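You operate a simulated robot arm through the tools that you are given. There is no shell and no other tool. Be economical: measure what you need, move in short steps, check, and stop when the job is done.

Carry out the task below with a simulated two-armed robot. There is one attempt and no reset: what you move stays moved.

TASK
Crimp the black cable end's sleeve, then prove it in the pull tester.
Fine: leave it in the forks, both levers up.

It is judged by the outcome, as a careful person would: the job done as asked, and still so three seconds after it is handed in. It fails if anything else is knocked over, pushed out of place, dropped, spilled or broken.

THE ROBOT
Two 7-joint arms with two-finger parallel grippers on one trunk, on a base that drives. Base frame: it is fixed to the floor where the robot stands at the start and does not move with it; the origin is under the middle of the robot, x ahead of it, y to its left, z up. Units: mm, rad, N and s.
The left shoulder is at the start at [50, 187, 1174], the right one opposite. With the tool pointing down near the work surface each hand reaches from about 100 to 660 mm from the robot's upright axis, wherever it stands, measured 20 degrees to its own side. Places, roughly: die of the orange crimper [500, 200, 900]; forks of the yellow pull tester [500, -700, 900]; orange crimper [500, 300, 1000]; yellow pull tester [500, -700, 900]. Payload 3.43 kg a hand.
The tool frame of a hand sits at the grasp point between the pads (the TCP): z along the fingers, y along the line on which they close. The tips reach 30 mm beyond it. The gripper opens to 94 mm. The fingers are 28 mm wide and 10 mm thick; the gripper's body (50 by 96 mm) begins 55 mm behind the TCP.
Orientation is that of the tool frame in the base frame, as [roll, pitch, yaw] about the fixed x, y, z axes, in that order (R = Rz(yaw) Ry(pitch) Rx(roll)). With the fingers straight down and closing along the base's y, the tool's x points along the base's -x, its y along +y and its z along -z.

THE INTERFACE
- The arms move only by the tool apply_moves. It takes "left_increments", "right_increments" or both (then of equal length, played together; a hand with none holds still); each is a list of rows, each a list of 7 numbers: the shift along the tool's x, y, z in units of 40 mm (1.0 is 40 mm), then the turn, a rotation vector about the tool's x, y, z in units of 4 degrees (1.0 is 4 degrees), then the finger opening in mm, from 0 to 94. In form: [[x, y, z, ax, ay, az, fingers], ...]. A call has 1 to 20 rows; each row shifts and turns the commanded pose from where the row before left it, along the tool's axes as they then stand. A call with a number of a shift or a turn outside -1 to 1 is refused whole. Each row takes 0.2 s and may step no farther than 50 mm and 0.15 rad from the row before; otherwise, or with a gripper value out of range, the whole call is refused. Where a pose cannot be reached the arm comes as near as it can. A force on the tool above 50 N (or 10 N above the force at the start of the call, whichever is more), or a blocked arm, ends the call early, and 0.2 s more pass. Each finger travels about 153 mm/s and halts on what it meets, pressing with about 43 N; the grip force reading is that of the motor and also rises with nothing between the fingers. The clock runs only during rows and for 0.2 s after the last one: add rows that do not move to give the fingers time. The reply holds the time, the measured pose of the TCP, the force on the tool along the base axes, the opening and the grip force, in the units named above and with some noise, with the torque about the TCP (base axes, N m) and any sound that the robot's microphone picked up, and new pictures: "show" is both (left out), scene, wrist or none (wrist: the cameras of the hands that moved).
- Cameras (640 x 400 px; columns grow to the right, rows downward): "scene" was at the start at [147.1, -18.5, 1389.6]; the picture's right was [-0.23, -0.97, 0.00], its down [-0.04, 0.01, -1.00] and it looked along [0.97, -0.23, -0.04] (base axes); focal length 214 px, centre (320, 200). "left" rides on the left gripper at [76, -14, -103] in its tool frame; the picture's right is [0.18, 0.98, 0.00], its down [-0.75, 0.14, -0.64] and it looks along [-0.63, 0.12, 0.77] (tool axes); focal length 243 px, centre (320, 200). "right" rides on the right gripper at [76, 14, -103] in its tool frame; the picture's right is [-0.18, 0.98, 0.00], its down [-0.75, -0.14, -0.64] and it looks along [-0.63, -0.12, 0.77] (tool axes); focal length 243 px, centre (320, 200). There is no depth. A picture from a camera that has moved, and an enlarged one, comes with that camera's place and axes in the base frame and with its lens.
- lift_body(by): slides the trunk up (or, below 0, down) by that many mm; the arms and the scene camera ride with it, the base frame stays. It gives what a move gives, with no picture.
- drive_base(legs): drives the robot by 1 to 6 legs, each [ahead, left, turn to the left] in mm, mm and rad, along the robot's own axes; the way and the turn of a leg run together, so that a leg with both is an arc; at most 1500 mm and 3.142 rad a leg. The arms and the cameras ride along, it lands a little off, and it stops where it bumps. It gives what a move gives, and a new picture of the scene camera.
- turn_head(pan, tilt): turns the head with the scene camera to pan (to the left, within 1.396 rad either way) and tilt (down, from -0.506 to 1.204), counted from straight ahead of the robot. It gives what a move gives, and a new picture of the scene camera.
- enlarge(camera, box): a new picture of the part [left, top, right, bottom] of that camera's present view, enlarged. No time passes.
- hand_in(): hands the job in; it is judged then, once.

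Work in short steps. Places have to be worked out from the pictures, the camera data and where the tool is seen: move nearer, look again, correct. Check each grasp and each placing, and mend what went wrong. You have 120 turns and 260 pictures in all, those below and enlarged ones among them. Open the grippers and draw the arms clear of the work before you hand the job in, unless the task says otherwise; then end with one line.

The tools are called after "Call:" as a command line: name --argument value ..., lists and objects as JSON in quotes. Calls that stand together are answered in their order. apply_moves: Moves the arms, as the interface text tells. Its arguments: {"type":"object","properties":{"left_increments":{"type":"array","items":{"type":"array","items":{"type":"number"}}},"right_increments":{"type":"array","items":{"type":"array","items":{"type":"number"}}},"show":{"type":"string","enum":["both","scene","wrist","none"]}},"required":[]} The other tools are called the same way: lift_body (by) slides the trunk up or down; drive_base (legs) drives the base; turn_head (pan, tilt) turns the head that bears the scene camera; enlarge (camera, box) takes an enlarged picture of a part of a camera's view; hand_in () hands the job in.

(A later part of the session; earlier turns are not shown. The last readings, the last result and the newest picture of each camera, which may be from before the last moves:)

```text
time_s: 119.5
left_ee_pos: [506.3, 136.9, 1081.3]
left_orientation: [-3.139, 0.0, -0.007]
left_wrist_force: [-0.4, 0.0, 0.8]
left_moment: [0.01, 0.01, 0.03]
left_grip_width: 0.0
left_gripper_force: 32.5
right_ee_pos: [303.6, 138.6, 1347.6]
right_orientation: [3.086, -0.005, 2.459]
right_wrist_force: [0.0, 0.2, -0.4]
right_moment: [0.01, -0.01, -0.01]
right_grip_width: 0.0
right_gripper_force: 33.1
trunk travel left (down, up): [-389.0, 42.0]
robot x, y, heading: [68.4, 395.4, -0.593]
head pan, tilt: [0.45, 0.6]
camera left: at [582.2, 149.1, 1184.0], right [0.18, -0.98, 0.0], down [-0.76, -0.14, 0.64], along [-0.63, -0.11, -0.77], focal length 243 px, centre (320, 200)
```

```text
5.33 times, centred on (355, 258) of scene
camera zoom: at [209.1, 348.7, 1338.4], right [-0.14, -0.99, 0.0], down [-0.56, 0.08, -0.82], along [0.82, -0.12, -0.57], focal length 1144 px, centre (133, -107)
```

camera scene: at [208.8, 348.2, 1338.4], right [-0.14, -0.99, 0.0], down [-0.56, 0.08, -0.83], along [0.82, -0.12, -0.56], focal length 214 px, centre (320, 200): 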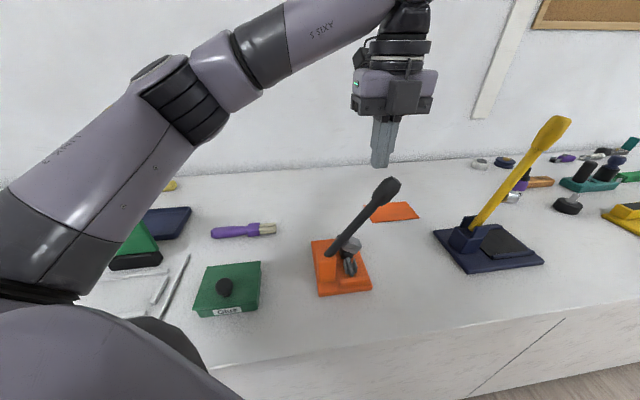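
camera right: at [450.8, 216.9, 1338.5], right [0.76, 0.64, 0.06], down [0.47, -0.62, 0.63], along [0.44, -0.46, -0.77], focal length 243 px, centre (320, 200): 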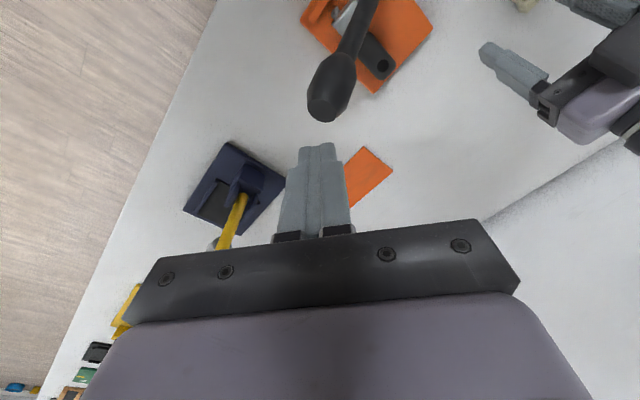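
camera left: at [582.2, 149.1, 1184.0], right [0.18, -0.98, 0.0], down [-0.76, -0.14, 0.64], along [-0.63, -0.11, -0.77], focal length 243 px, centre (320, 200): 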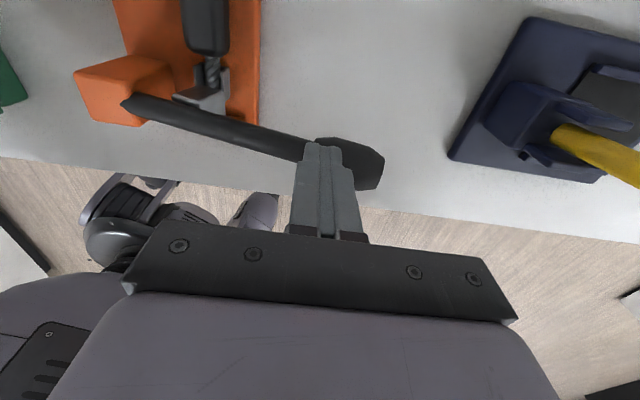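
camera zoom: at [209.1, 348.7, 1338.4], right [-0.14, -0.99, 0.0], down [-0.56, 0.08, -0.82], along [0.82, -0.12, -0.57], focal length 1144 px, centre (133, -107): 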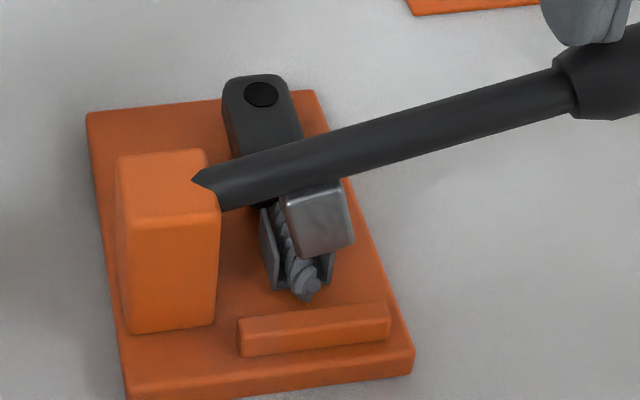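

The jaw sits over the sleeve (jaw x≈491–515, sleeve x≈493–521; y within about 5 mm once down). I continue pressing along the arc.

Call:
apply_moves --left_increments '[[0, 0.22, 0.5, 0, 0, 0, 0], [0, 0.15, 0.4, 0, 0, 0, 0], [0, 0.08, 0.3, 0, 0, 0, 0], [0, 0, 0.3, 0, 0, 0, 0]]' --show "wrist"

Call:
enlarge --camera "scene" --box '[310, 200, 420, 300]'

```text
time_s: 120.5
left_ee_pos: [505.4, 117.3, 1037.1]
left_orientation: [3.125, -0.01, -0.008]
left_wrist_force: [-6.2, 12.0, 22.8]
left_moment: [0.42, 0.38, -0.08]
left_grip_width: 0.1
left_gripper_force: 33.4
right_ee_pos: [301.2, 141.9, 1348.9]
right_orientation: [3.085, -0.002, 2.458]
right_wrist_force: [0.8, 0.3, 0.5]
right_moment: [-0.01, 0.02, 0.03]
right_grip_width: 0.0
right_gripper_force: 32.6
trunk travel left (down, up): [-389.0, 42.0]
robot x, y, heading: [73.7, 392.9, -0.591]
head pan, tilt: [0.45, 0.6]
stopped in row 4 (left hand): the force on the tool passed its limit at 56 N (the readings are from after the stop); the commanded pose is now the measured one
camera left: at [580.5, 132.5, 1140.2], right [0.18, -0.98, 0.02], down [-0.76, -0.13, 0.64], along [-0.62, -0.13, -0.77], focal length 243 px, centre (320, 200)
```

left: 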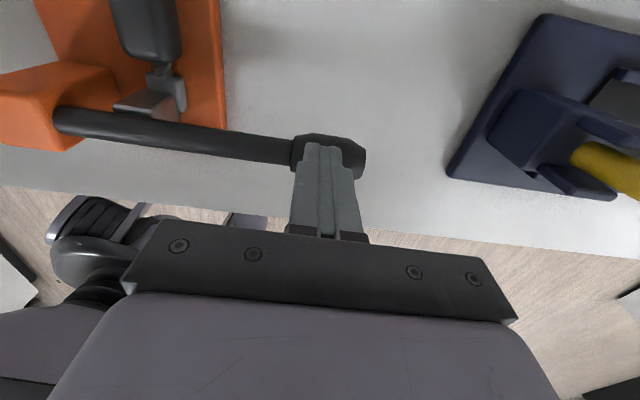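

```text
4.00 times, centred on (365, 250) of scene
camera zoom: at [207.2, 351.3, 1338.8], right [-0.14, -0.99, 0.0], down [-0.56, 0.08, -0.83], along [0.82, -0.12, -0.56], focal length 858 px, centre (140, 0)
```

zoom: 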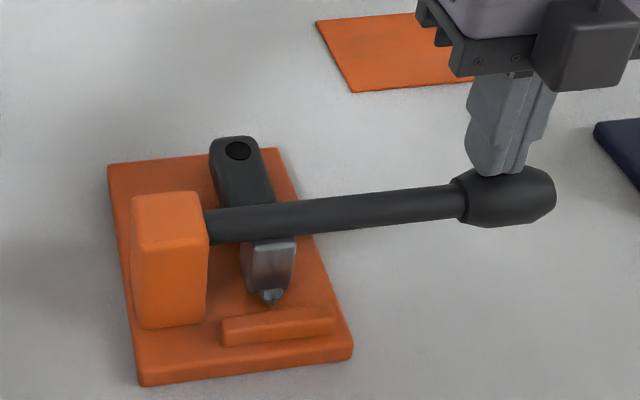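

The jaw is down on the sleeve at about 50 N. I look closely and press once more.

Call:
apply_moves --left_increments '[[0, 0, 0.12, 0, 0, 0, 0], [0, 0, 0.12, 0, 0, 0, 0], [0, 0, 0.12, 0, 0, 0, 0], [0, 0, 0.12, 0, 0, 0, 0], [0, 0, 0.12, 0, 0, 0, 0]]' --show "none"

Call:
enlarge --camera "left" --box '[60, 0, 260, 125]'

Call:
enlarge --camera "scene" --box '[325, 220, 385, 295]'

```text
time_s: 121.0
left_ee_pos: [504.8, 116.5, 1038.3]
left_orientation: [3.12, -0.014, -0.007]
left_wrist_force: [-6.6, 13.0, 22.7]
left_moment: [0.5, 0.41, -0.09]
left_grip_width: 0.0
left_gripper_force: 32.4
right_ee_pos: [302.5, 141.1, 1348.6]
right_orientation: [3.085, -0.001, 2.462]
right_wrist_force: [0.8, 0.0, -0.7]
right_moment: [0.03, -0.01, -0.01]
right_grip_width: 0.0
right_gripper_force: 33.1
trunk travel left (down, up): [-389.0, 42.0]
robot x, y, heading: [70.6, 391.9, -0.593]
head pan, tilt: [0.45, 0.6]
stopped in row 2 (left hand): the force on the tool passed its limit at 54 N (the readings are from after the stop); the commanded pose is now the measured one
```

```text
3.20 times, centred on (160, 62) of left
camera zoom: at [580.4, 132.5, 1140.5], right [0.18, -0.98, 0.03], down [-0.76, -0.12, 0.63], along [-0.62, -0.13, -0.77], focal length 776 px, centre (832, 640)
```

zoom: 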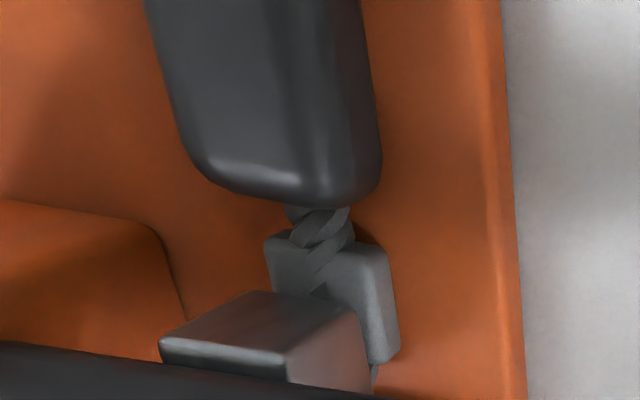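

```text
5.33 times, centred on (355, 258) of scene
camera zoom: at [207.1, 351.7, 1338.6], right [-0.14, -0.99, 0.0], down [-0.56, 0.08, -0.83], along [0.82, -0.12, -0.56], focal length 1144 px, centre (133, -107)
```

zoom: 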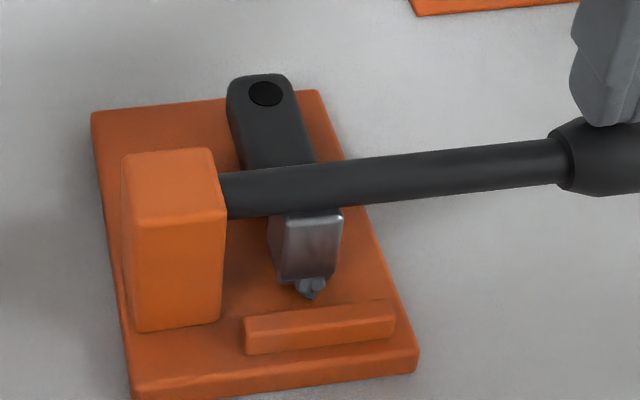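

The sleeve now shows as a closed, crimped block. I raise the hand, and turn it 90° so the fingers can straddle the lever knob to lift it.

Call:
apply_moves --left_increments '[[0, 0, -0.5, 0, 0, 0, 0], [0, 0, -1, 0, 0, 0, 0], [0, 0, -0.5, 0, 0, 1, 40], [0, 0, 0, 0, 0, 1, 94], [0, 0, 0, 0, 0, 1, 94], [0, 0, 0, 0, 0, 1, 94], [0, 0, 0, 0, 0, 1, 94], [0, 0, 0, 0, 0, 1, 94], [0, 0, 0, 0, 0, 1, 94], [0, 0, 0, 0, 0, 1, 94], [0, 0, 0, 0, 0, 1, 94], [0, 0, 0, 0, 0, 1, 94], [0, 0, 0, 0, 0, 1, 94], [0, 0, 0, 0, 0, 1, 94], [0, 0, 0, 0, 0, 1, 94], [0, 0, 0, 0, 0, 1, 94], [0, 0, 0, 0, 0, 1, 94], [0, 0, 0, 0, 0, 1, 94]]' --show "none"

Call:
apply_moves --left_increments '[[0, 0, 0, 0, 0, 1, 94], [0, 0, 0, 0, 0, 1, 94], [0, 0, 0, 0, 0, 1, 94], [0, 0, 0, 0, 0, 1, 94], [0, 0, 0, 0, 0, 1, 94], [0, 0, 0, 0, 0, 1, 94], [0, 0, 0, 0, 0, 0.5, 94]]' --show "both"

Call:
enlarge --camera "scene" --box '[300, 140, 440, 300]'

```text
time_s: 124.8
left_ee_pos: [506.2, 114.8, 1112.9]
left_orientation: [-3.14, -0.026, -1.122]
left_wrist_force: [-0.6, -0.4, 0.7]
left_moment: [0.0, -0.04, 0.01]
left_grip_width: 93.7
left_gripper_force: 0.1
right_ee_pos: [302.4, 138.7, 1347.3]
right_orientation: [3.085, -0.005, 2.459]
right_wrist_force: [-0.7, 0.3, 0.8]
right_moment: [-0.03, 0.01, 0.03]
right_grip_width: 0.1
right_gripper_force: 33.4
trunk travel left (down, up): [-389.0, 42.0]
robot x, y, heading: [71.2, 390.9, -0.591]
head pan, tilt: [0.45, 0.6]
```

```text
time_s: 126.4
left_ee_pos: [506.2, 115.7, 1113.8]
left_orientation: [-3.129, -0.023, -1.579]
left_wrist_force: [-0.7, -0.2, -0.1]
left_moment: [0.01, 0.0, -0.02]
left_grip_width: 94.3
left_gripper_force: 0.1
right_ee_pos: [303.8, 138.4, 1347.4]
right_orientation: [3.087, -0.002, 2.461]
right_wrist_force: [0.2, 0.4, -0.5]
right_moment: [0.0, -0.01, 0.01]
right_grip_width: 0.3
right_gripper_force: 32.9
trunk travel left (down, up): [-389.0, 42.0]
robot x, y, heading: [74.6, 392.6, -0.592]
head pan, tilt: [0.45, 0.6]
camera scene: at [209.1, 349.3, 1338.4], right [-0.14, -0.99, 0.0], down [-0.56, 0.08, -0.83], along [0.82, -0.12, -0.56], focal length 214 px, centre (320, 200)
camera left: at [519.0, 41.8, 1217.0], right [-0.98, -0.18, -0.01], down [-0.14, 0.77, 0.62], along [-0.1, 0.62, -0.78], focal length 243 px, centre (320, 200)
```

scene: 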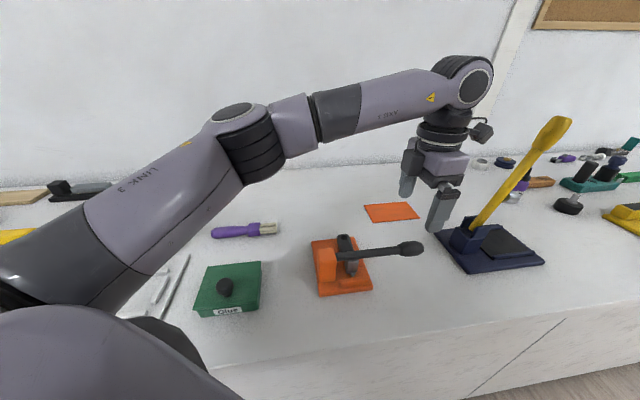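
left: 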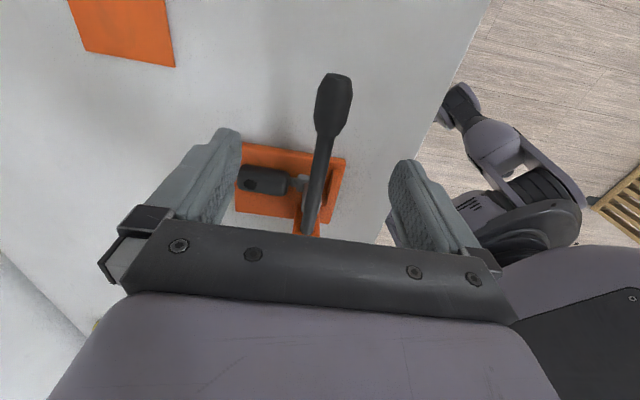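

```text
2.50 times, centred on (370, 220) of scene
camera zoom: at [209.1, 349.3, 1338.4], right [-0.14, -0.99, 0.0], down [-0.56, 0.08, -0.83], along [0.82, -0.12, -0.56], focal length 536 px, centre (195, 150)
```

zoom: 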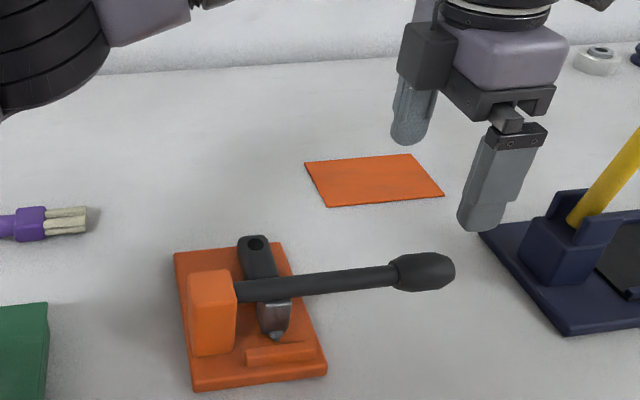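

The lever stays down; the knob is at about x 499, y 86–140. I descend astride it and close on it.

Call:
apply_moves --left_increments '[[0, 0.04, 0.77, 0, 0, 0, 94], [0, 0.04, 0.77, 0, 0, 0, 94], [0, 0.04, 0.77, 0, 0, 0, 94], [0, 0.04, 0.77, 0, 0, 0, 94], [0, 0, 0, 0, 0, 0, 60], [0, 0, 0, 0, 0, 0, 30], [0, 0, 0, 0, 0, 0, 20], [0, 0, 0, 0, 0, 0, 20]]' --show "wrist"

Call:
enlarge --camera "scene" --box '[300, 140, 440, 300]'

```text
time_s: 128.2
left_ee_pos: [496.5, 112.6, 990.2]
left_orientation: [-3.129, -0.019, -1.577]
left_wrist_force: [-10.3, 4.4, -4.9]
left_moment: [-0.57, 0.01, 0.2]
left_grip_width: 35.6
left_gripper_force: 44.9
right_ee_pos: [303.2, 139.5, 1347.9]
right_orientation: [3.086, -0.002, 2.459]
right_wrist_force: [0.1, 0.1, -0.1]
right_moment: [-0.01, 0.0, 0.03]
right_grip_width: 0.0
right_gripper_force: 32.9
trunk travel left (down, up): [-389.0, 42.0]
robot x, y, heading: [71.9, 395.1, -0.595]
head pan, tilt: [0.45, 0.6]
camera left: at [509.8, 38.4, 1094.5], right [-0.98, -0.18, -0.01], down [-0.14, 0.77, 0.62], along [-0.1, 0.62, -0.78], focal length 243 px, centre (320, 200)
```

left: 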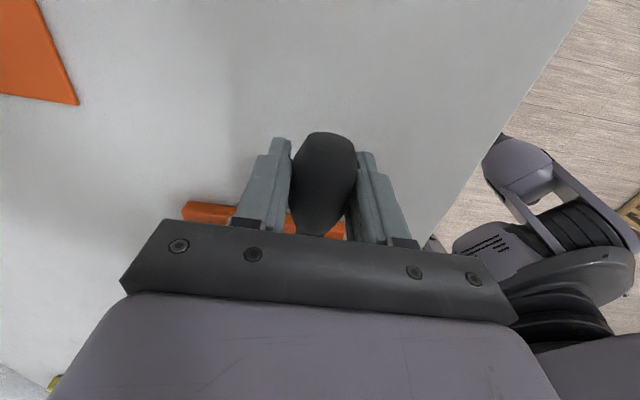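

```text
2.50 times, centred on (370, 220) of scene
camera zoom: at [208.2, 349.5, 1338.4], right [-0.14, -0.99, 0.0], down [-0.56, 0.08, -0.83], along [0.82, -0.12, -0.56], focal length 536 px, centre (195, 150)
```

zoom: 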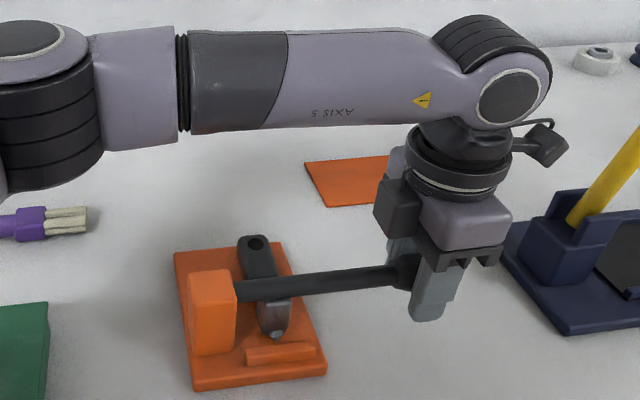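

I have the knob. I lift it along its arc in steps and check halfway.

Call:
apply_moves --left_increments '[[0, -0.05, 0, 0, 0, 0, 20], [-0.145, 0, -0.84, 0, 0, 0, 20], [-0.28, 0, -0.77, 0, 0, 0, 20], [-0.41, 0, -0.71, 0, 0, 0, 20], [-0.53, 0, -0.63, 0, 0, 0, 20]]' --show "none"

Call:
enlarge --camera "scene" --box '[300, 120, 460, 300]'

```text
time_s: 129.4
left_ee_pos: [496.8, 164.4, 1108.2]
left_orientation: [-3.125, -0.036, -1.583]
left_wrist_force: [-21.0, -24.4, 13.7]
left_moment: [-1.18, 0.0, -0.11]
left_grip_width: 35.5
left_gripper_force: 44.9
right_ee_pos: [298.3, 137.5, 1348.7]
right_orientation: [3.083, -0.003, 2.459]
right_wrist_force: [-0.1, 0.0, 0.4]
right_moment: [0.05, 0.0, -0.02]
right_grip_width: 0.0
right_gripper_force: 32.9
trunk travel left (down, up): [-389.0, 42.0]
robot x, y, heading: [74.1, 392.3, -0.6]
head pan, tilt: [0.45, 0.6]
```

```text
2.22 times, centred on (380, 210) of scene
camera zoom: at [204.9, 346.7, 1339.1], right [-0.14, -0.99, 0.0], down [-0.56, 0.08, -0.83], along [0.82, -0.12, -0.56], focal length 477 px, centre (187, 178)
```

zoom: 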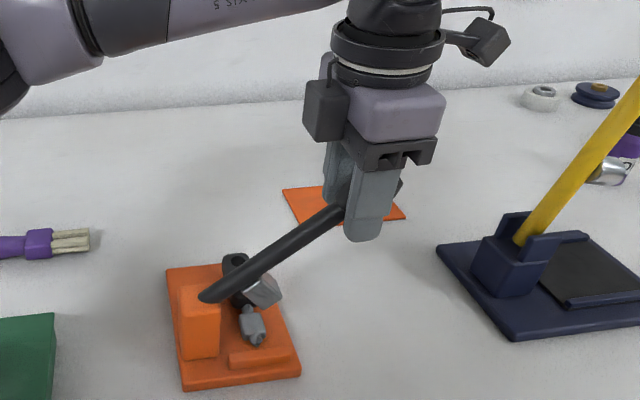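

The lever is rising and the cable stays on the plate. I ease the side load (about −5 mm in x, a little outward) and continue up.

Call:
apply_moves --left_increments '[[0.05, 0.12, -0.06, 0, 0, 0, 20], [-0.48, 0, -0.43, 0, 0, 0, 20], [-0.46, 0, -0.32, 0, 0, 0, 20], [0, 0, 0, 0, 0, 0, 20]]' --show "none"

Call:
enlarge --camera "scene" --box '[300, 120, 460, 300]'

```text
time_s: 130.4
left_ee_pos: [496.7, 206.5, 1136.7]
left_orientation: [-3.129, -0.018, -1.578]
left_wrist_force: [-15.3, -4.6, -4.1]
left_moment: [-0.88, 0.03, -0.12]
left_grip_width: 34.7
left_gripper_force: 44.6
right_ee_pos: [301.6, 139.2, 1348.6]
right_orientation: [3.083, -0.004, 2.461]
right_wrist_force: [-0.2, 0.3, 0.1]
right_moment: [-0.01, -0.01, 0.01]
right_grip_width: 0.0
right_gripper_force: 33.0
trunk travel left (down, up): [-389.0, 42.0]
robot x, y, heading: [74.7, 395.3, -0.594]
head pan, tilt: [0.45, 0.6]
```

```text
2.22 times, centred on (380, 210) of scene
camera zoom: at [207.3, 348.8, 1338.4], right [-0.14, -0.99, 0.0], down [-0.56, 0.08, -0.83], along [0.82, -0.12, -0.56], focal length 477 px, centre (187, 178)
```

zoom: 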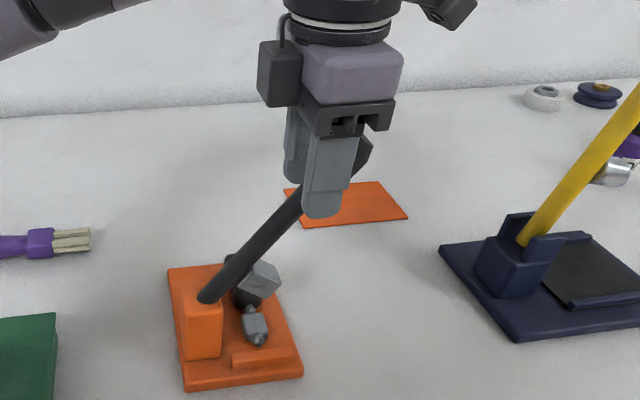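

Call:
apply_moves --left_increments '[[-0.44, 0.05, -0.22, 0, 0, 0, 20], [-0.42, 0, -0.14, 0, 0, 0, 20], [0, 0, 0, 0, 0, 0, 20]]' --show "none"

Call:
enlarge --camera "scene" --box '[300, 120, 460, 300]'

```text
time_s: 131.2
left_ee_pos: [496.2, 242.0, 1152.0]
left_orientation: [-3.127, -0.02, -1.574]
left_wrist_force: [-0.5, 0.0, -0.1]
left_moment: [0.04, 0.04, 0.0]
left_grip_width: 19.9
left_gripper_force: 0.0
right_ee_pos: [304.0, 139.4, 1348.5]
right_orientation: [3.085, -0.003, 2.461]
right_wrist_force: [-1.0, -0.5, 0.1]
right_moment: [0.01, -0.01, 0.01]
right_grip_width: 0.0
right_gripper_force: 33.0
trunk travel left (down, up): [-389.0, 42.0]
robot x, y, heading: [75.5, 393.5, -0.592]
head pan, tilt: [0.45, 0.6]
```

```text
2.22 times, centred on (380, 210) of scene
camera zoom: at [208.9, 349.3, 1338.4], right [-0.14, -0.99, 0.0], down [-0.56, 0.08, -0.83], along [0.82, -0.12, -0.56], focal length 477 px, centre (187, 178)
```

zoom: 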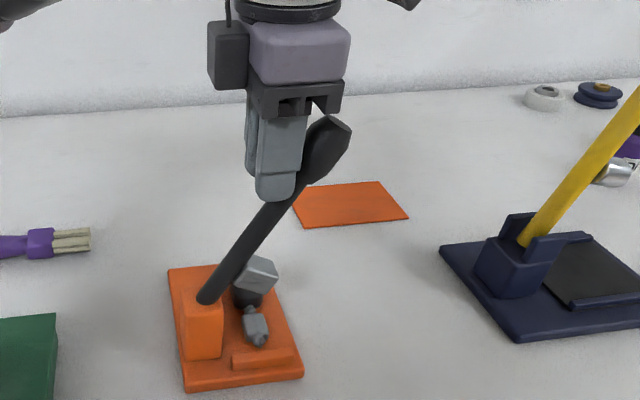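

The fingers slipped off the knob near the top; the lever stands at about 28°. I go round to its right side and nudge it gently toward its upper stop.

Call:
apply_moves --left_increments '[[-0.3, 0, -0.9, 0, 0, 0, 0], [0, 0, -0.9, 0, 0, 0, 0], [0.9, 0, 0, 0, 0, 0, 0], [0.9, 0, 0, 0, 0, 0, 0], [0.9, 0, 0, 0, 0, 0, 0], [0, 0, 0.9, 0, 0, 0, 0], [0, 0, 0.9, 0, 0, 0, 0], [-0.3, 0, 0, 0, 0, 0, 0], [-0.3, 0, 0, 0, 0, 0, 0]]' --show "none"

Call:
enlarge --camera "scene" --box '[300, 120, 460, 300]'

```text
time_s: 133.2
left_ee_pos: [494.8, 171.0, 1151.8]
left_orientation: [-3.127, -0.021, -1.576]
left_wrist_force: [1.5, -1.9, 1.1]
left_moment: [0.02, 0.01, 0.02]
left_grip_width: 0.0
left_gripper_force: 32.8
right_ee_pos: [303.5, 139.2, 1347.9]
right_orientation: [3.085, -0.003, 2.462]
right_wrist_force: [-0.4, -0.2, 0.0]
right_moment: [-0.04, 0.01, 0.04]
right_grip_width: 0.0
right_gripper_force: 32.7
trunk travel left (down, up): [-389.0, 42.0]
robot x, y, heading: [68.9, 391.2, -0.589]
head pan, tilt: [0.45, 0.6]
```

```text
2.22 times, centred on (380, 210) of scene
camera zoom: at [209.2, 349.0, 1338.4], right [-0.14, -0.99, 0.0], down [-0.56, 0.08, -0.82], along [0.82, -0.12, -0.57], focal length 477 px, centre (187, 178)
```

zoom: 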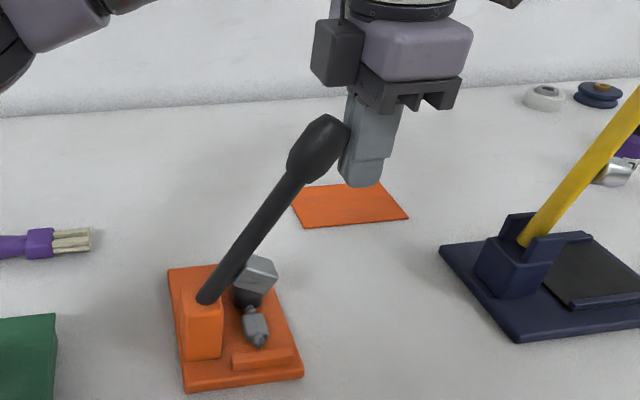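

Call:
apply_moves --left_increments '[[-0.3, 0, 0, 0, 0, 0, 0], [-0.3, 0, 0, 0, 0, 0, 0], [-0.25, 0, 0, 0, 0, 0, 0]]' --show "none"

Call:
enlarge --camera "scene" --box '[300, 120, 460, 300]'

```text
time_s: 134.0
left_ee_pos: [495.5, 198.2, 1152.8]
left_orientation: [-3.128, -0.028, -1.578]
left_wrist_force: [6.4, -31.5, 8.0]
left_moment: [0.86, 0.12, -0.14]
left_grip_width: 0.0
left_gripper_force: 33.5
right_ee_pos: [302.9, 133.8, 1347.2]
right_orientation: [3.083, -0.007, 2.459]
right_wrist_force: [-0.7, -0.2, 0.0]
right_moment: [0.01, -0.01, -0.03]
right_grip_width: 0.0
right_gripper_force: 32.9
trunk travel left (down, up): [-389.0, 42.0]
robot x, y, heading: [71.9, 393.3, -0.592]
head pan, tilt: [0.45, 0.6]
```

```text
2.22 times, centred on (380, 210) of scene
camera zoom: at [209.3, 344.3, 1338.4], right [-0.14, -0.99, 0.0], down [-0.56, 0.09, -0.82], along [0.82, -0.12, -0.57], focal length 477 px, centre (187, 178)
```

zoom: 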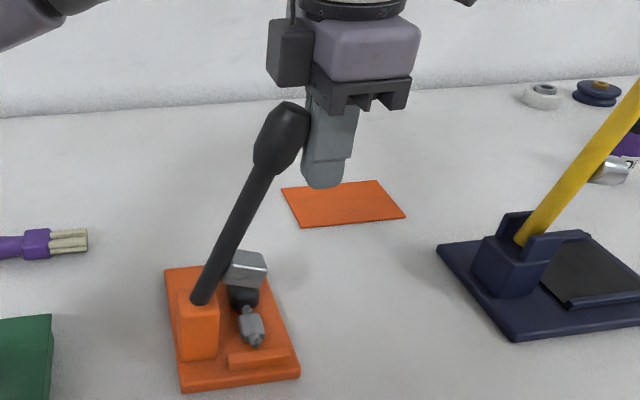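

The lever is against its upper stop. I back off, go up over the lever, and bring the hand round to the far-left side of the crimper.

Call:
apply_moves --left_increments '[[0.75, 0, 0, 0, 0, 0, 0], [0, 0, -0.8, 0, 0, 0, 0], [0, 0, -0.8, 0, 0, 0, 0], [0, 0, -0.8, 0, 0, 0, 0], [-0.9, 0, 0, 0, 0, 0, 0], [-0.9, 0, 0, 0, 0, 0, 0], [-0.9, 0, 0, 0, 0, 0, 0], [-0.9, 0, 0, 0, 0, 0, 0], [-0.9, 0, 0, 0, 0, 0, 0], [0, -0.88, 0.4, 0, 0, 0, 60], [0, -0.88, 0.4, 0, 0, 0, 60], [0, -0.88, 0.4, 0, 0, 0, 60], [0, -0.88, 0.4, 0, 0, 0, 60]]' --show "none"

Call:
apply_moves --left_increments '[[0, 0, 0, 0, 0, -1, 60], [0, 0, 0, 0, 0, -1, 60], [0, 0, 0, 0, 0, -1, 60], [0, 0, 0, 0, 0, -1, 60], [0, 0, 0, 0, 0, -1, 60], [0, 0, 0, 0, 0, -1, 60], [0, 0, 0, 0, 0, -1, 60], [0, 0, 0, 0, 0, -1, 60], [0, 0, 0, 0, 0, -1, 60], [0, 0, 0, 0, 0, -1, 60], [0, 0, 0, 0, 0, -1, 60], [0, 0, 0, 0, 0, -1, 60], [0, 0, 0, 0, 0, -1, 60], [0, 0, 0, 0, 0, -1, 60], [0, 0, 0, 0, 0, -1, 60], [0, 0, 0, 0, 0, -1, 60], [0, 0, 0, 0, 0, -1, 60], [0, 0, 0, 0, 0, -1, 60], [0, 0, 0, 0, 0, -1, 60], [0, 0, 0, 0, 0, -1, 60]]' --show "none"

Call:
apply_moves --left_increments '[[0, 0, 0.8, 0, 0, -1, 60], [0, 0, 0.8, 0, 0, -1, 60], [0, 0, 0.8, 0, 0, -0.5, 60], [0, 0, 0, 0, -1, 0, 60], [0, 0, 0, 0, -1, 0, 60], [0, 0, 0, 0, -1, 0, 60], [0, 0, 0, 0, -1, 0, 60], [0, 0, 0, 0, -1, 0, 60], [0, 0, 0, 0, -1, 0, 60], [0, 0, 0, 0, -1, 0, 60]]' --show "both"

```text
time_s: 136.8
left_ee_pos: [633.4, 354.9, 1181.2]
left_orientation: [-3.129, -0.018, -1.578]
left_wrist_force: [0.4, 0.8, -0.1]
left_moment: [-0.04, -0.01, -0.02]
left_grip_width: 60.0
left_gripper_force: 0.0
right_ee_pos: [304.3, 139.3, 1347.7]
right_orientation: [3.085, -0.003, 2.461]
right_wrist_force: [0.2, -0.1, 0.2]
right_moment: [0.0, 0.03, 0.0]
right_grip_width: 0.0
right_gripper_force: 33.3
trunk travel left (down, up): [-389.0, 42.0]
robot x, y, heading: [74.2, 387.8, -0.592]
head pan, tilt: [0.45, 0.6]
```

```text
time_s: 141.0
left_ee_pos: [636.3, 353.2, 1182.7]
left_orientation: [3.125, -0.016, -0.178]
left_wrist_force: [-0.2, 0.4, -1.0]
left_moment: [-0.01, 0.0, -0.03]
left_grip_width: 59.8
left_gripper_force: 0.1
right_ee_pos: [304.0, 138.5, 1346.4]
right_orientation: [3.086, -0.003, 2.461]
right_wrist_force: [0.1, -0.3, 0.4]
right_moment: [0.0, -0.01, 0.0]
right_grip_width: 0.1
right_gripper_force: 33.0
trunk travel left (down, up): [-389.0, 42.0]
robot x, y, heading: [74.1, 388.7, -0.596]
head pan, tilt: [0.45, 0.6]
```

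```text
time_s: 143.2
left_ee_pos: [638.0, 350.7, 1087.6]
left_orientation: [3.119, 0.477, -0.019]
left_wrist_force: [0.3, -0.3, -0.1]
left_moment: [0.0, 0.0, -0.02]
left_grip_width: 60.1
left_gripper_force: 0.1
right_ee_pos: [303.2, 139.4, 1347.9]
right_orientation: [3.085, -0.003, 2.46]
right_wrist_force: [-0.1, -0.5, 0.1]
right_moment: [-0.01, 0.0, 0.0]
right_grip_width: 0.0
right_gripper_force: 32.9
trunk travel left (down, up): [-389.0, 42.0]
robot x, y, heading: [74.7, 393.6, -0.594]
head pan, tilt: [0.45, 0.6]
camera scene: at [209.1, 349.2, 1338.4], right [-0.14, -0.99, 0.0], down [-0.56, 0.08, -0.83], along [0.82, -0.12, -0.56], focal length 214 px, centre (320, 200)
camera left: at [753.2, 365.5, 1142.9], right [0.16, -0.99, -0.06], down [-0.38, -0.12, 0.92], along [-0.91, -0.12, -0.39], focal length 243 px, centre (320, 200)
```

scene: 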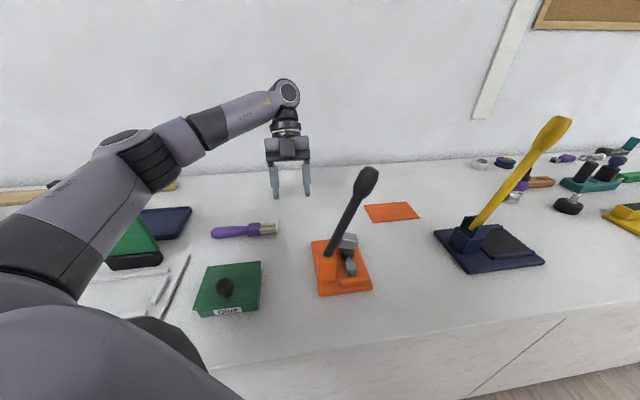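
left: 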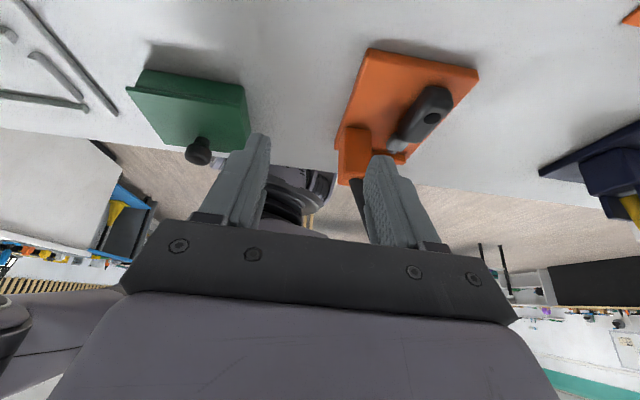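

Call:
apply_moves --left_increments '[[0, 0.73, 0, 0, 0, 0, 64], [0, 0.73, 0, 0, 0, 0, 64], [0, 0.73, 0, 0, 0, 0, 64], [0, 0.73, 0.3, 0, 0, 0, 64]]' --show "none"

Call:
enlarge --camera "left" --box '[160, 20, 480, 240]'

Call:
enlarge --camera "scene" --box '[310, 160, 410, 300]'

```text
time_s: 144.2
left_ee_pos: [632.9, 234.4, 1079.5]
left_orientation: [3.121, 0.475, -0.016]
left_wrist_force: [0.5, 0.0, -0.2]
left_moment: [0.03, -0.02, 0.0]
left_grip_width: 64.1
left_gripper_force: 0.1
right_ee_pos: [302.8, 138.7, 1347.2]
right_orientation: [3.087, -0.004, 2.458]
right_wrist_force: [0.0, 0.3, 0.6]
right_moment: [0.01, 0.02, 0.01]
right_grip_width: 0.3
right_gripper_force: 33.1
trunk travel left (down, up): [-389.0, 42.0]
robot x, y, heading: [71.7, 390.7, -0.588]
head pan, tilt: [0.45, 0.6]
```

```text
1.82 times, centred on (320, 130) of left
camera zoom: at [747.2, 248.4, 1136.0], right [0.16, -0.99, -0.07], down [-0.38, -0.12, 0.92], along [-0.91, -0.12, -0.39], focal length 441 px, centre (320, 327)
```

zoom: 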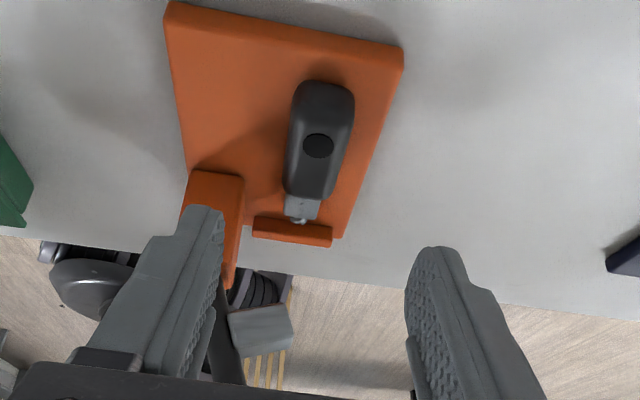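

```text
2.86 times, centred on (360, 230) of scene
camera zoom: at [208.9, 348.6, 1338.4], right [-0.14, -0.99, 0.0], down [-0.56, 0.08, -0.83], along [0.82, -0.12, -0.56], focal length 613 px, centre (206, 114)
```

zoom: 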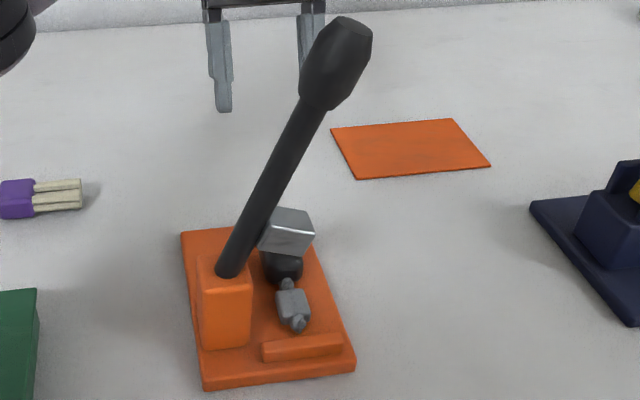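

The cable lies straight on the plate. I go in along the fingers back to the release pose (about 577, 234, 970) and grip.

Call:
apply_moves --left_increments '[[0, 0, 0.95, 0, 0, 0, 64], [0, 0, 0.95, 0, 0, 0, 64], [0, 0, 0.8, 0, 0, 0, 64], [0, 0, 0.33, 0, 0, 0, 64], [0, 0, 0, 0, 0, 0, 45], [0, 0, 0, 0, 0, 0, 20], [0, 0, 0, 0, 0, 0, 10], [0, 0, 0, 0, 0, 0, 10]]' --show "none"

Call:
enlarge --camera "left" --box '[160, 20, 480, 240]'

Call:
enlarge --camera "scene" --box '[310, 160, 410, 300]'

```text
time_s: 146.0
left_ee_pos: [579.3, 230.6, 972.4]
left_orientation: [3.118, 0.474, -0.016]
left_wrist_force: [3.2, -1.1, 11.6]
left_moment: [0.18, 0.02, -0.09]
left_grip_width: 31.2
left_gripper_force: 42.9
right_ee_pos: [302.6, 139.9, 1347.1]
right_orientation: [3.087, -0.004, 2.458]
right_wrist_force: [-0.6, 0.7, 0.4]
right_moment: [-0.03, 0.03, -0.01]
right_grip_width: 0.0
right_gripper_force: 32.9
trunk travel left (down, up): [-389.0, 42.0]
robot x, y, heading: [68.3, 391.9, -0.591]
head pan, tilt: [0.45, 0.6]
```

```text
1.82 times, centred on (320, 130) of left
camera zoom: at [694.1, 246.3, 1029.6], right [0.16, -0.99, -0.06], down [-0.38, -0.12, 0.92], along [-0.91, -0.12, -0.39], focal length 441 px, centre (320, 327)
```

zoom: 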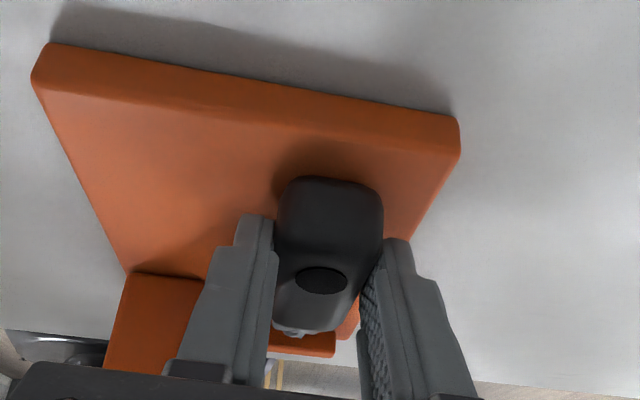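

```text
2.86 times, centred on (360, 230) of scene
camera zoom: at [208.4, 349.4, 1338.6], right [-0.14, -0.99, 0.0], down [-0.56, 0.08, -0.83], along [0.82, -0.12, -0.56], focal length 613 px, centre (206, 114)
```

zoom: 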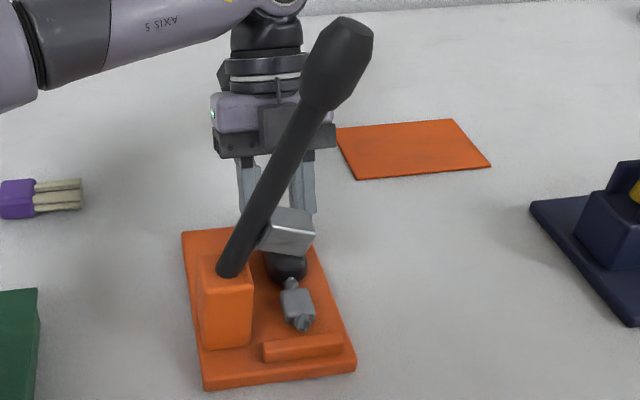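

The grip is a bit high (31 mm on the rounded top). I reopen, lower 4 mm and regrip.

Call:
apply_moves --left_increments '[[0, 0, 0, 0, 0, 0, 40], [0, 0, 0, 0, 0, 0, 50], [0.04, 0, 0.09, 0, 0, 0, 50], [0.02, 0, 0.04, 0, 0, 0, 50], [0, 0, 0, 0, 0, 0, 40], [0, 0, 0, 0, 0, 0, 20], [0, 0, 0, 0, 0, 0, 10], [0, 0, 0, 0, 0, 0, 10]]' --show "none"

```text
time_s: 147.8
left_ee_pos: [577.3, 232.7, 969.7]
left_orientation: [3.117, 0.473, -0.018]
left_wrist_force: [6.0, 11.0, 27.5]
left_moment: [0.93, -0.15, 0.01]
left_grip_width: 35.5
left_gripper_force: 42.8
right_ee_pos: [301.8, 141.0, 1348.4]
right_orientation: [3.086, -0.003, 2.462]
right_wrist_force: [0.0, -0.5, 0.8]
right_moment: [-0.02, 0.0, 0.0]
right_grip_width: 0.0
right_gripper_force: 33.3
trunk travel left (down, up): [-389.0, 42.0]
robot x, y, heading: [71.2, 391.8, -0.595]
head pan, tilt: [0.45, 0.6]
```

Grip 35.5 mm. I lift slightly, draw the cable out in +x from under the jaw, raise, and move left clear of the crimper.

Call:
apply_moves --left_increments '[[-0.05, 0, -0.1, 0, 0, 0, 10], [-0.05, 0, -0.1, 0, 0, 0, 10], [0.44, 0, -0.23, 0, 0, 0, 10], [0.44, 0, -0.23, 0, 0, 0, 10], [0.44, 0, -0.23, 0, 0, 0, 10], [-0.3, 0, -0.7, 0, 0, 0, 10], [-0.3, 0, -0.7, 0, 0, 0, 10], [0, -0.86, 0, 0, 0, 0, 10], [0, -0.86, 0, 0, 0, 0, 10], [0, -0.86, 0, 0, 0, 0, 10], [0, -0.86, 0, 0, 0, 0, 10]]' --show "both"

Call:
enlarge --camera "scene" --box '[240, 100, 380, 240]'

```text
time_s: 150.2
left_ee_pos: [640.8, 369.5, 1032.2]
left_orientation: [3.118, 0.475, -0.017]
left_wrist_force: [0.3, 0.4, -1.5]
left_moment: [0.0, 0.0, -0.03]
left_grip_width: 35.5
left_gripper_force: 43.2
right_ee_pos: [303.1, 139.5, 1348.5]
right_orientation: [3.085, -0.003, 2.461]
right_wrist_force: [0.1, -0.2, -0.4]
right_moment: [-0.01, 0.0, 0.01]
right_grip_width: 0.2
right_gripper_force: 33.0
trunk travel left (down, up): [-389.0, 42.0]
robot x, y, heading: [68.4, 395.9, -0.589]
head pan, tilt: [0.45, 0.6]
camera scene: at [209.2, 349.8, 1338.4], right [-0.14, -0.99, 0.0], down [-0.56, 0.08, -0.83], along [0.82, -0.12, -0.56], focal length 214 px, centre (320, 200)
camera left: at [755.1, 383.7, 1088.1], right [0.16, -0.99, -0.06], down [-0.38, -0.12, 0.92], along [-0.91, -0.12, -0.39], focal length 243 px, centre (320, 200)
```

scene: 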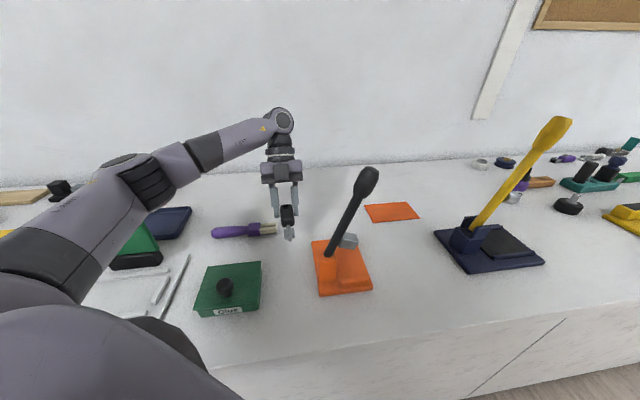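
left: 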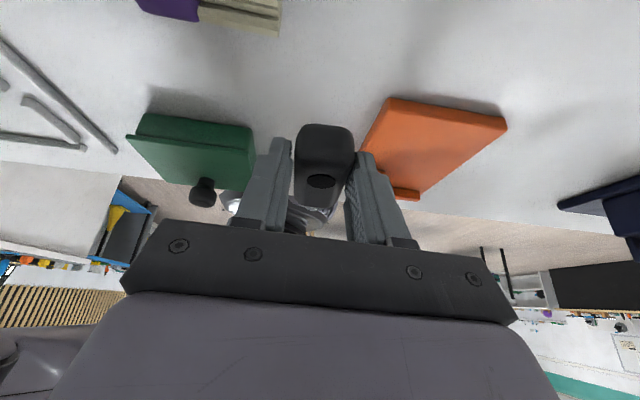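

```text
2.86 times, centred on (310, 170) of scene
camera zoom: at [209.2, 349.8, 1338.4], right [-0.14, -0.99, 0.0], down [-0.56, 0.08, -0.83], along [0.82, -0.12, -0.56], focal length 613 px, centre (349, 286)
```

zoom: 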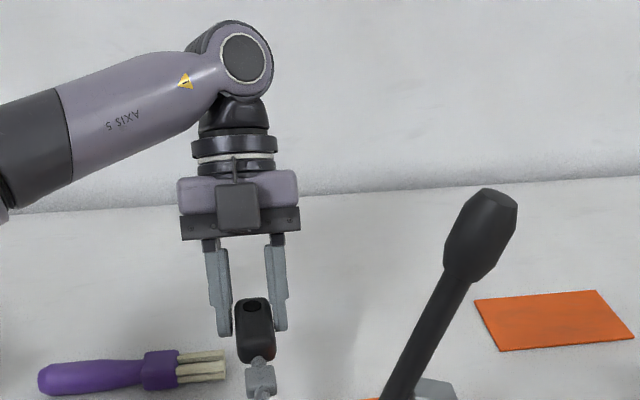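

Still held and crimped. I back away from the bench and drive right toward the pull tester, with the hand held clear of the bench.

Call:
drive_base --legs '[[-303, -203, 0], [528, -789, 0]]'

Call:
turn_head --pan 0.4 --tilt 0.7

```text
time_s: 159.6
left_ee_pos: [273.2, -599.1, 1030.9]
left_orientation: [3.118, 0.476, -0.029]
left_wrist_force: [0.2, -0.4, -0.8]
left_moment: [0.0, -0.04, 0.02]
left_grip_width: 35.5
left_gripper_force: 43.0
right_ee_pos: [-66.0, -823.9, 1347.1]
right_orientation: [3.086, -0.004, 2.447]
right_wrist_force: [0.6, 0.9, 0.2]
right_moment: [-0.01, 0.02, 0.0]
right_grip_width: 0.0
right_gripper_force: 32.9
trunk travel left (down, up): [-389.0, 42.0]
robot x, y, heading: [-293.1, -567.4, -0.607]
head pan, tilt: [0.45, 0.6]
camera scene: at [-157.5, -612.9, 1338.4], right [-0.16, -0.99, 0.0], down [-0.56, 0.09, -0.82], along [0.81, -0.13, -0.57], focal length 214 px, centre (320, 200)
```

scene: 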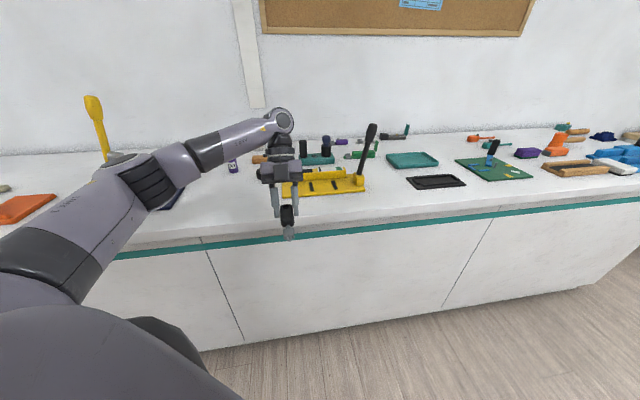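

```text
time_s: 160.3
left_ee_pos: [274.0, -599.1, 1033.1]
left_orientation: [3.119, 0.476, -0.031]
left_wrist_force: [-0.6, 0.4, -1.6]
left_moment: [-0.03, 0.0, -0.02]
left_grip_width: 35.6
left_gripper_force: 43.2
right_ee_pos: [-66.9, -822.2, 1348.1]
right_orientation: [3.085, -0.004, 2.446]
right_wrist_force: [-0.1, 0.5, -0.7]
right_moment: [-0.02, 0.0, 0.04]
right_grip_width: 0.1
right_gripper_force: 32.8
trunk travel left (down, up): [-389.0, 42.0]
robot x, y, heading: [-290.4, -568.1, -0.607]
head pan, tilt: [0.4, 0.7]
camera scene: at [-161.6, -616.5, 1329.8], right [-0.21, -0.98, 0.0], down [-0.63, 0.13, -0.77], along [0.75, -0.16, -0.64], focal length 214 px, centre (320, 200)
```

scene: 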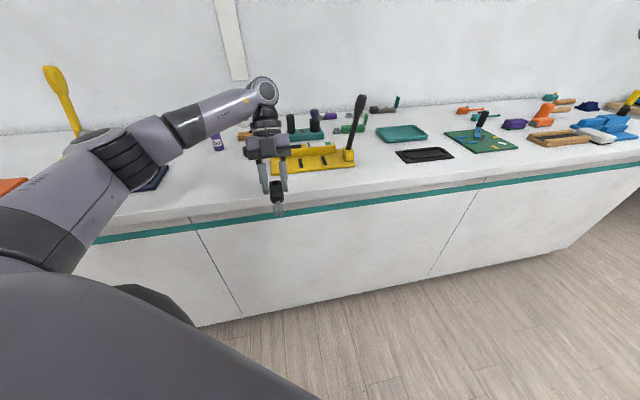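

To see the forks well I drive in a bit left of the tester, so the scene camera looks across at it with the arm out of the way.

Call:
drive_base --legs '[[204, 346, 0]]'

Call:
turn_head --pan 0.0 --tilt 0.75

Call:
enlarge --camera "scene" --box '[200, 80, 440, 260]'

```text
time_s: 164.0
left_ee_pos: [640.0, -415.1, 1032.0]
left_orientation: [3.119, 0.476, -0.014]
left_wrist_force: [-0.8, 0.1, -1.1]
left_moment: [-0.04, 0.0, -0.02]
left_grip_width: 35.9
left_gripper_force: 43.2
right_ee_pos: [303.7, -646.0, 1348.1]
right_orientation: [3.087, -0.004, 2.459]
right_wrist_force: [-1.0, 0.3, -0.6]
right_moment: [-0.02, 0.0, 0.0]
right_grip_width: 0.0
right_gripper_force: 32.8
trunk travel left (down, up): [-389.0, 42.0]
robot x, y, heading: [74.1, -392.7, -0.592]
head pan, tilt: [0.4, 0.7]
stopped in leg 1: the robot was blocked; the commanded pose is now the measured one
camera scene: at [204.8, -440.2, 1329.8], right [-0.19, -0.98, 0.0], down [-0.63, 0.12, -0.77], along [0.75, -0.15, -0.64], focal length 214 px, centre (320, 200)
```

scene: 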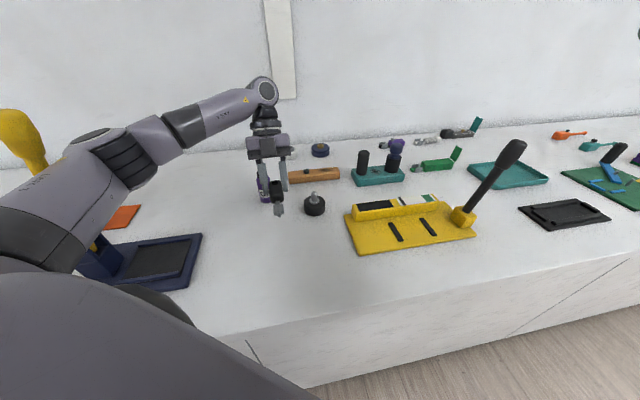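

```text
time_s: 164.8
left_ee_pos: [640.2, -416.8, 1032.7]
left_orientation: [3.118, 0.473, -0.014]
left_wrist_force: [-1.0, 0.6, -1.7]
left_moment: [0.04, -0.04, 0.03]
left_grip_width: 35.7
left_gripper_force: 42.7
right_ee_pos: [303.1, -645.4, 1347.3]
right_orientation: [3.085, -0.004, 2.46]
right_wrist_force: [0.7, -1.2, -0.7]
right_moment: [0.01, 0.02, -0.02]
right_grip_width: 0.1
right_gripper_force: 32.5
trunk travel left (down, up): [-389.0, 42.0]
robot x, y, heading: [70.9, -394.2, -0.591]
head pan, tilt: [0.0, 0.75]
camera scene: at [190.6, -470.0, 1325.5], right [-0.56, -0.83, 0.0], down [-0.57, 0.38, -0.73], along [0.61, -0.41, -0.68], focal length 214 px, centre (320, 200)
```

scene: 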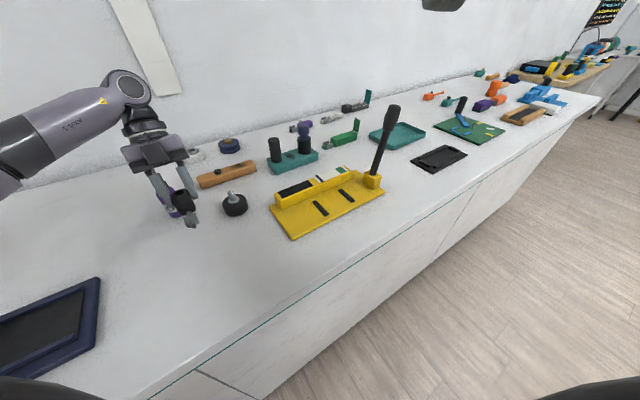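

```text
2.22 times, centred on (320, 170) of scene
camera zoom: at [190.6, -470.0, 1325.5], right [-0.56, -0.83, 0.0], down [-0.57, 0.38, -0.73], along [0.61, -0.41, -0.68], focal length 477 px, centre (320, 267)
```

zoom: 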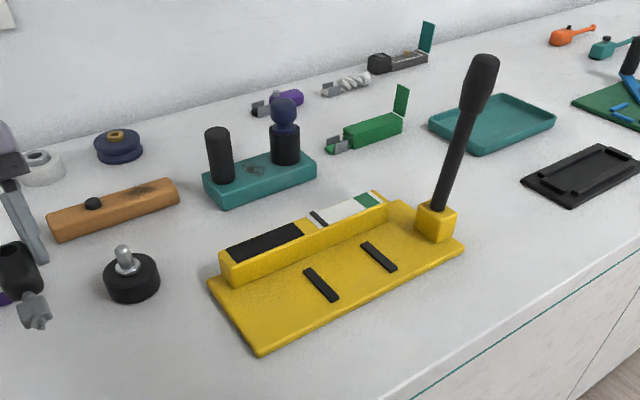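

Call:
enlarge --camera "scene" --box '[265, 150, 395, 245]'

Call:
enlarge --camera "scene" --box '[140, 160, 220, 240]'

```text
4.21 times, centred on (330, 198) of scene
camera zoom: at [190.6, -470.0, 1325.5], right [-0.56, -0.83, 0.0], down [-0.57, 0.38, -0.73], along [0.61, -0.41, -0.68], focal length 903 px, centre (278, 210)
```

zoom: 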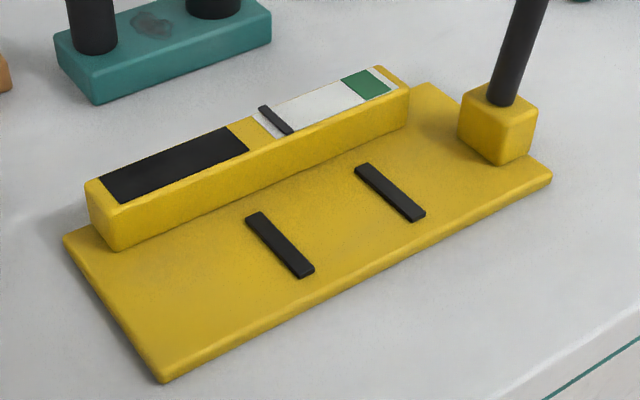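

```text
5.00 times, centred on (180, 200) of scene
camera zoom: at [190.6, -470.0, 1325.5], right [-0.56, -0.83, 0.0], down [-0.57, 0.38, -0.73], along [0.61, -0.41, -0.68], focal length 1072 px, centre (1020, 200)
```

zoom: 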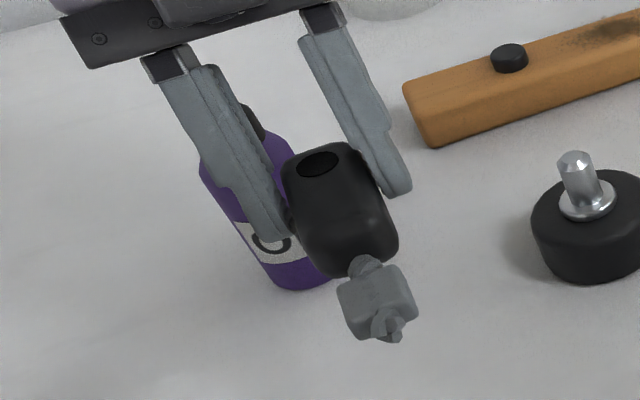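

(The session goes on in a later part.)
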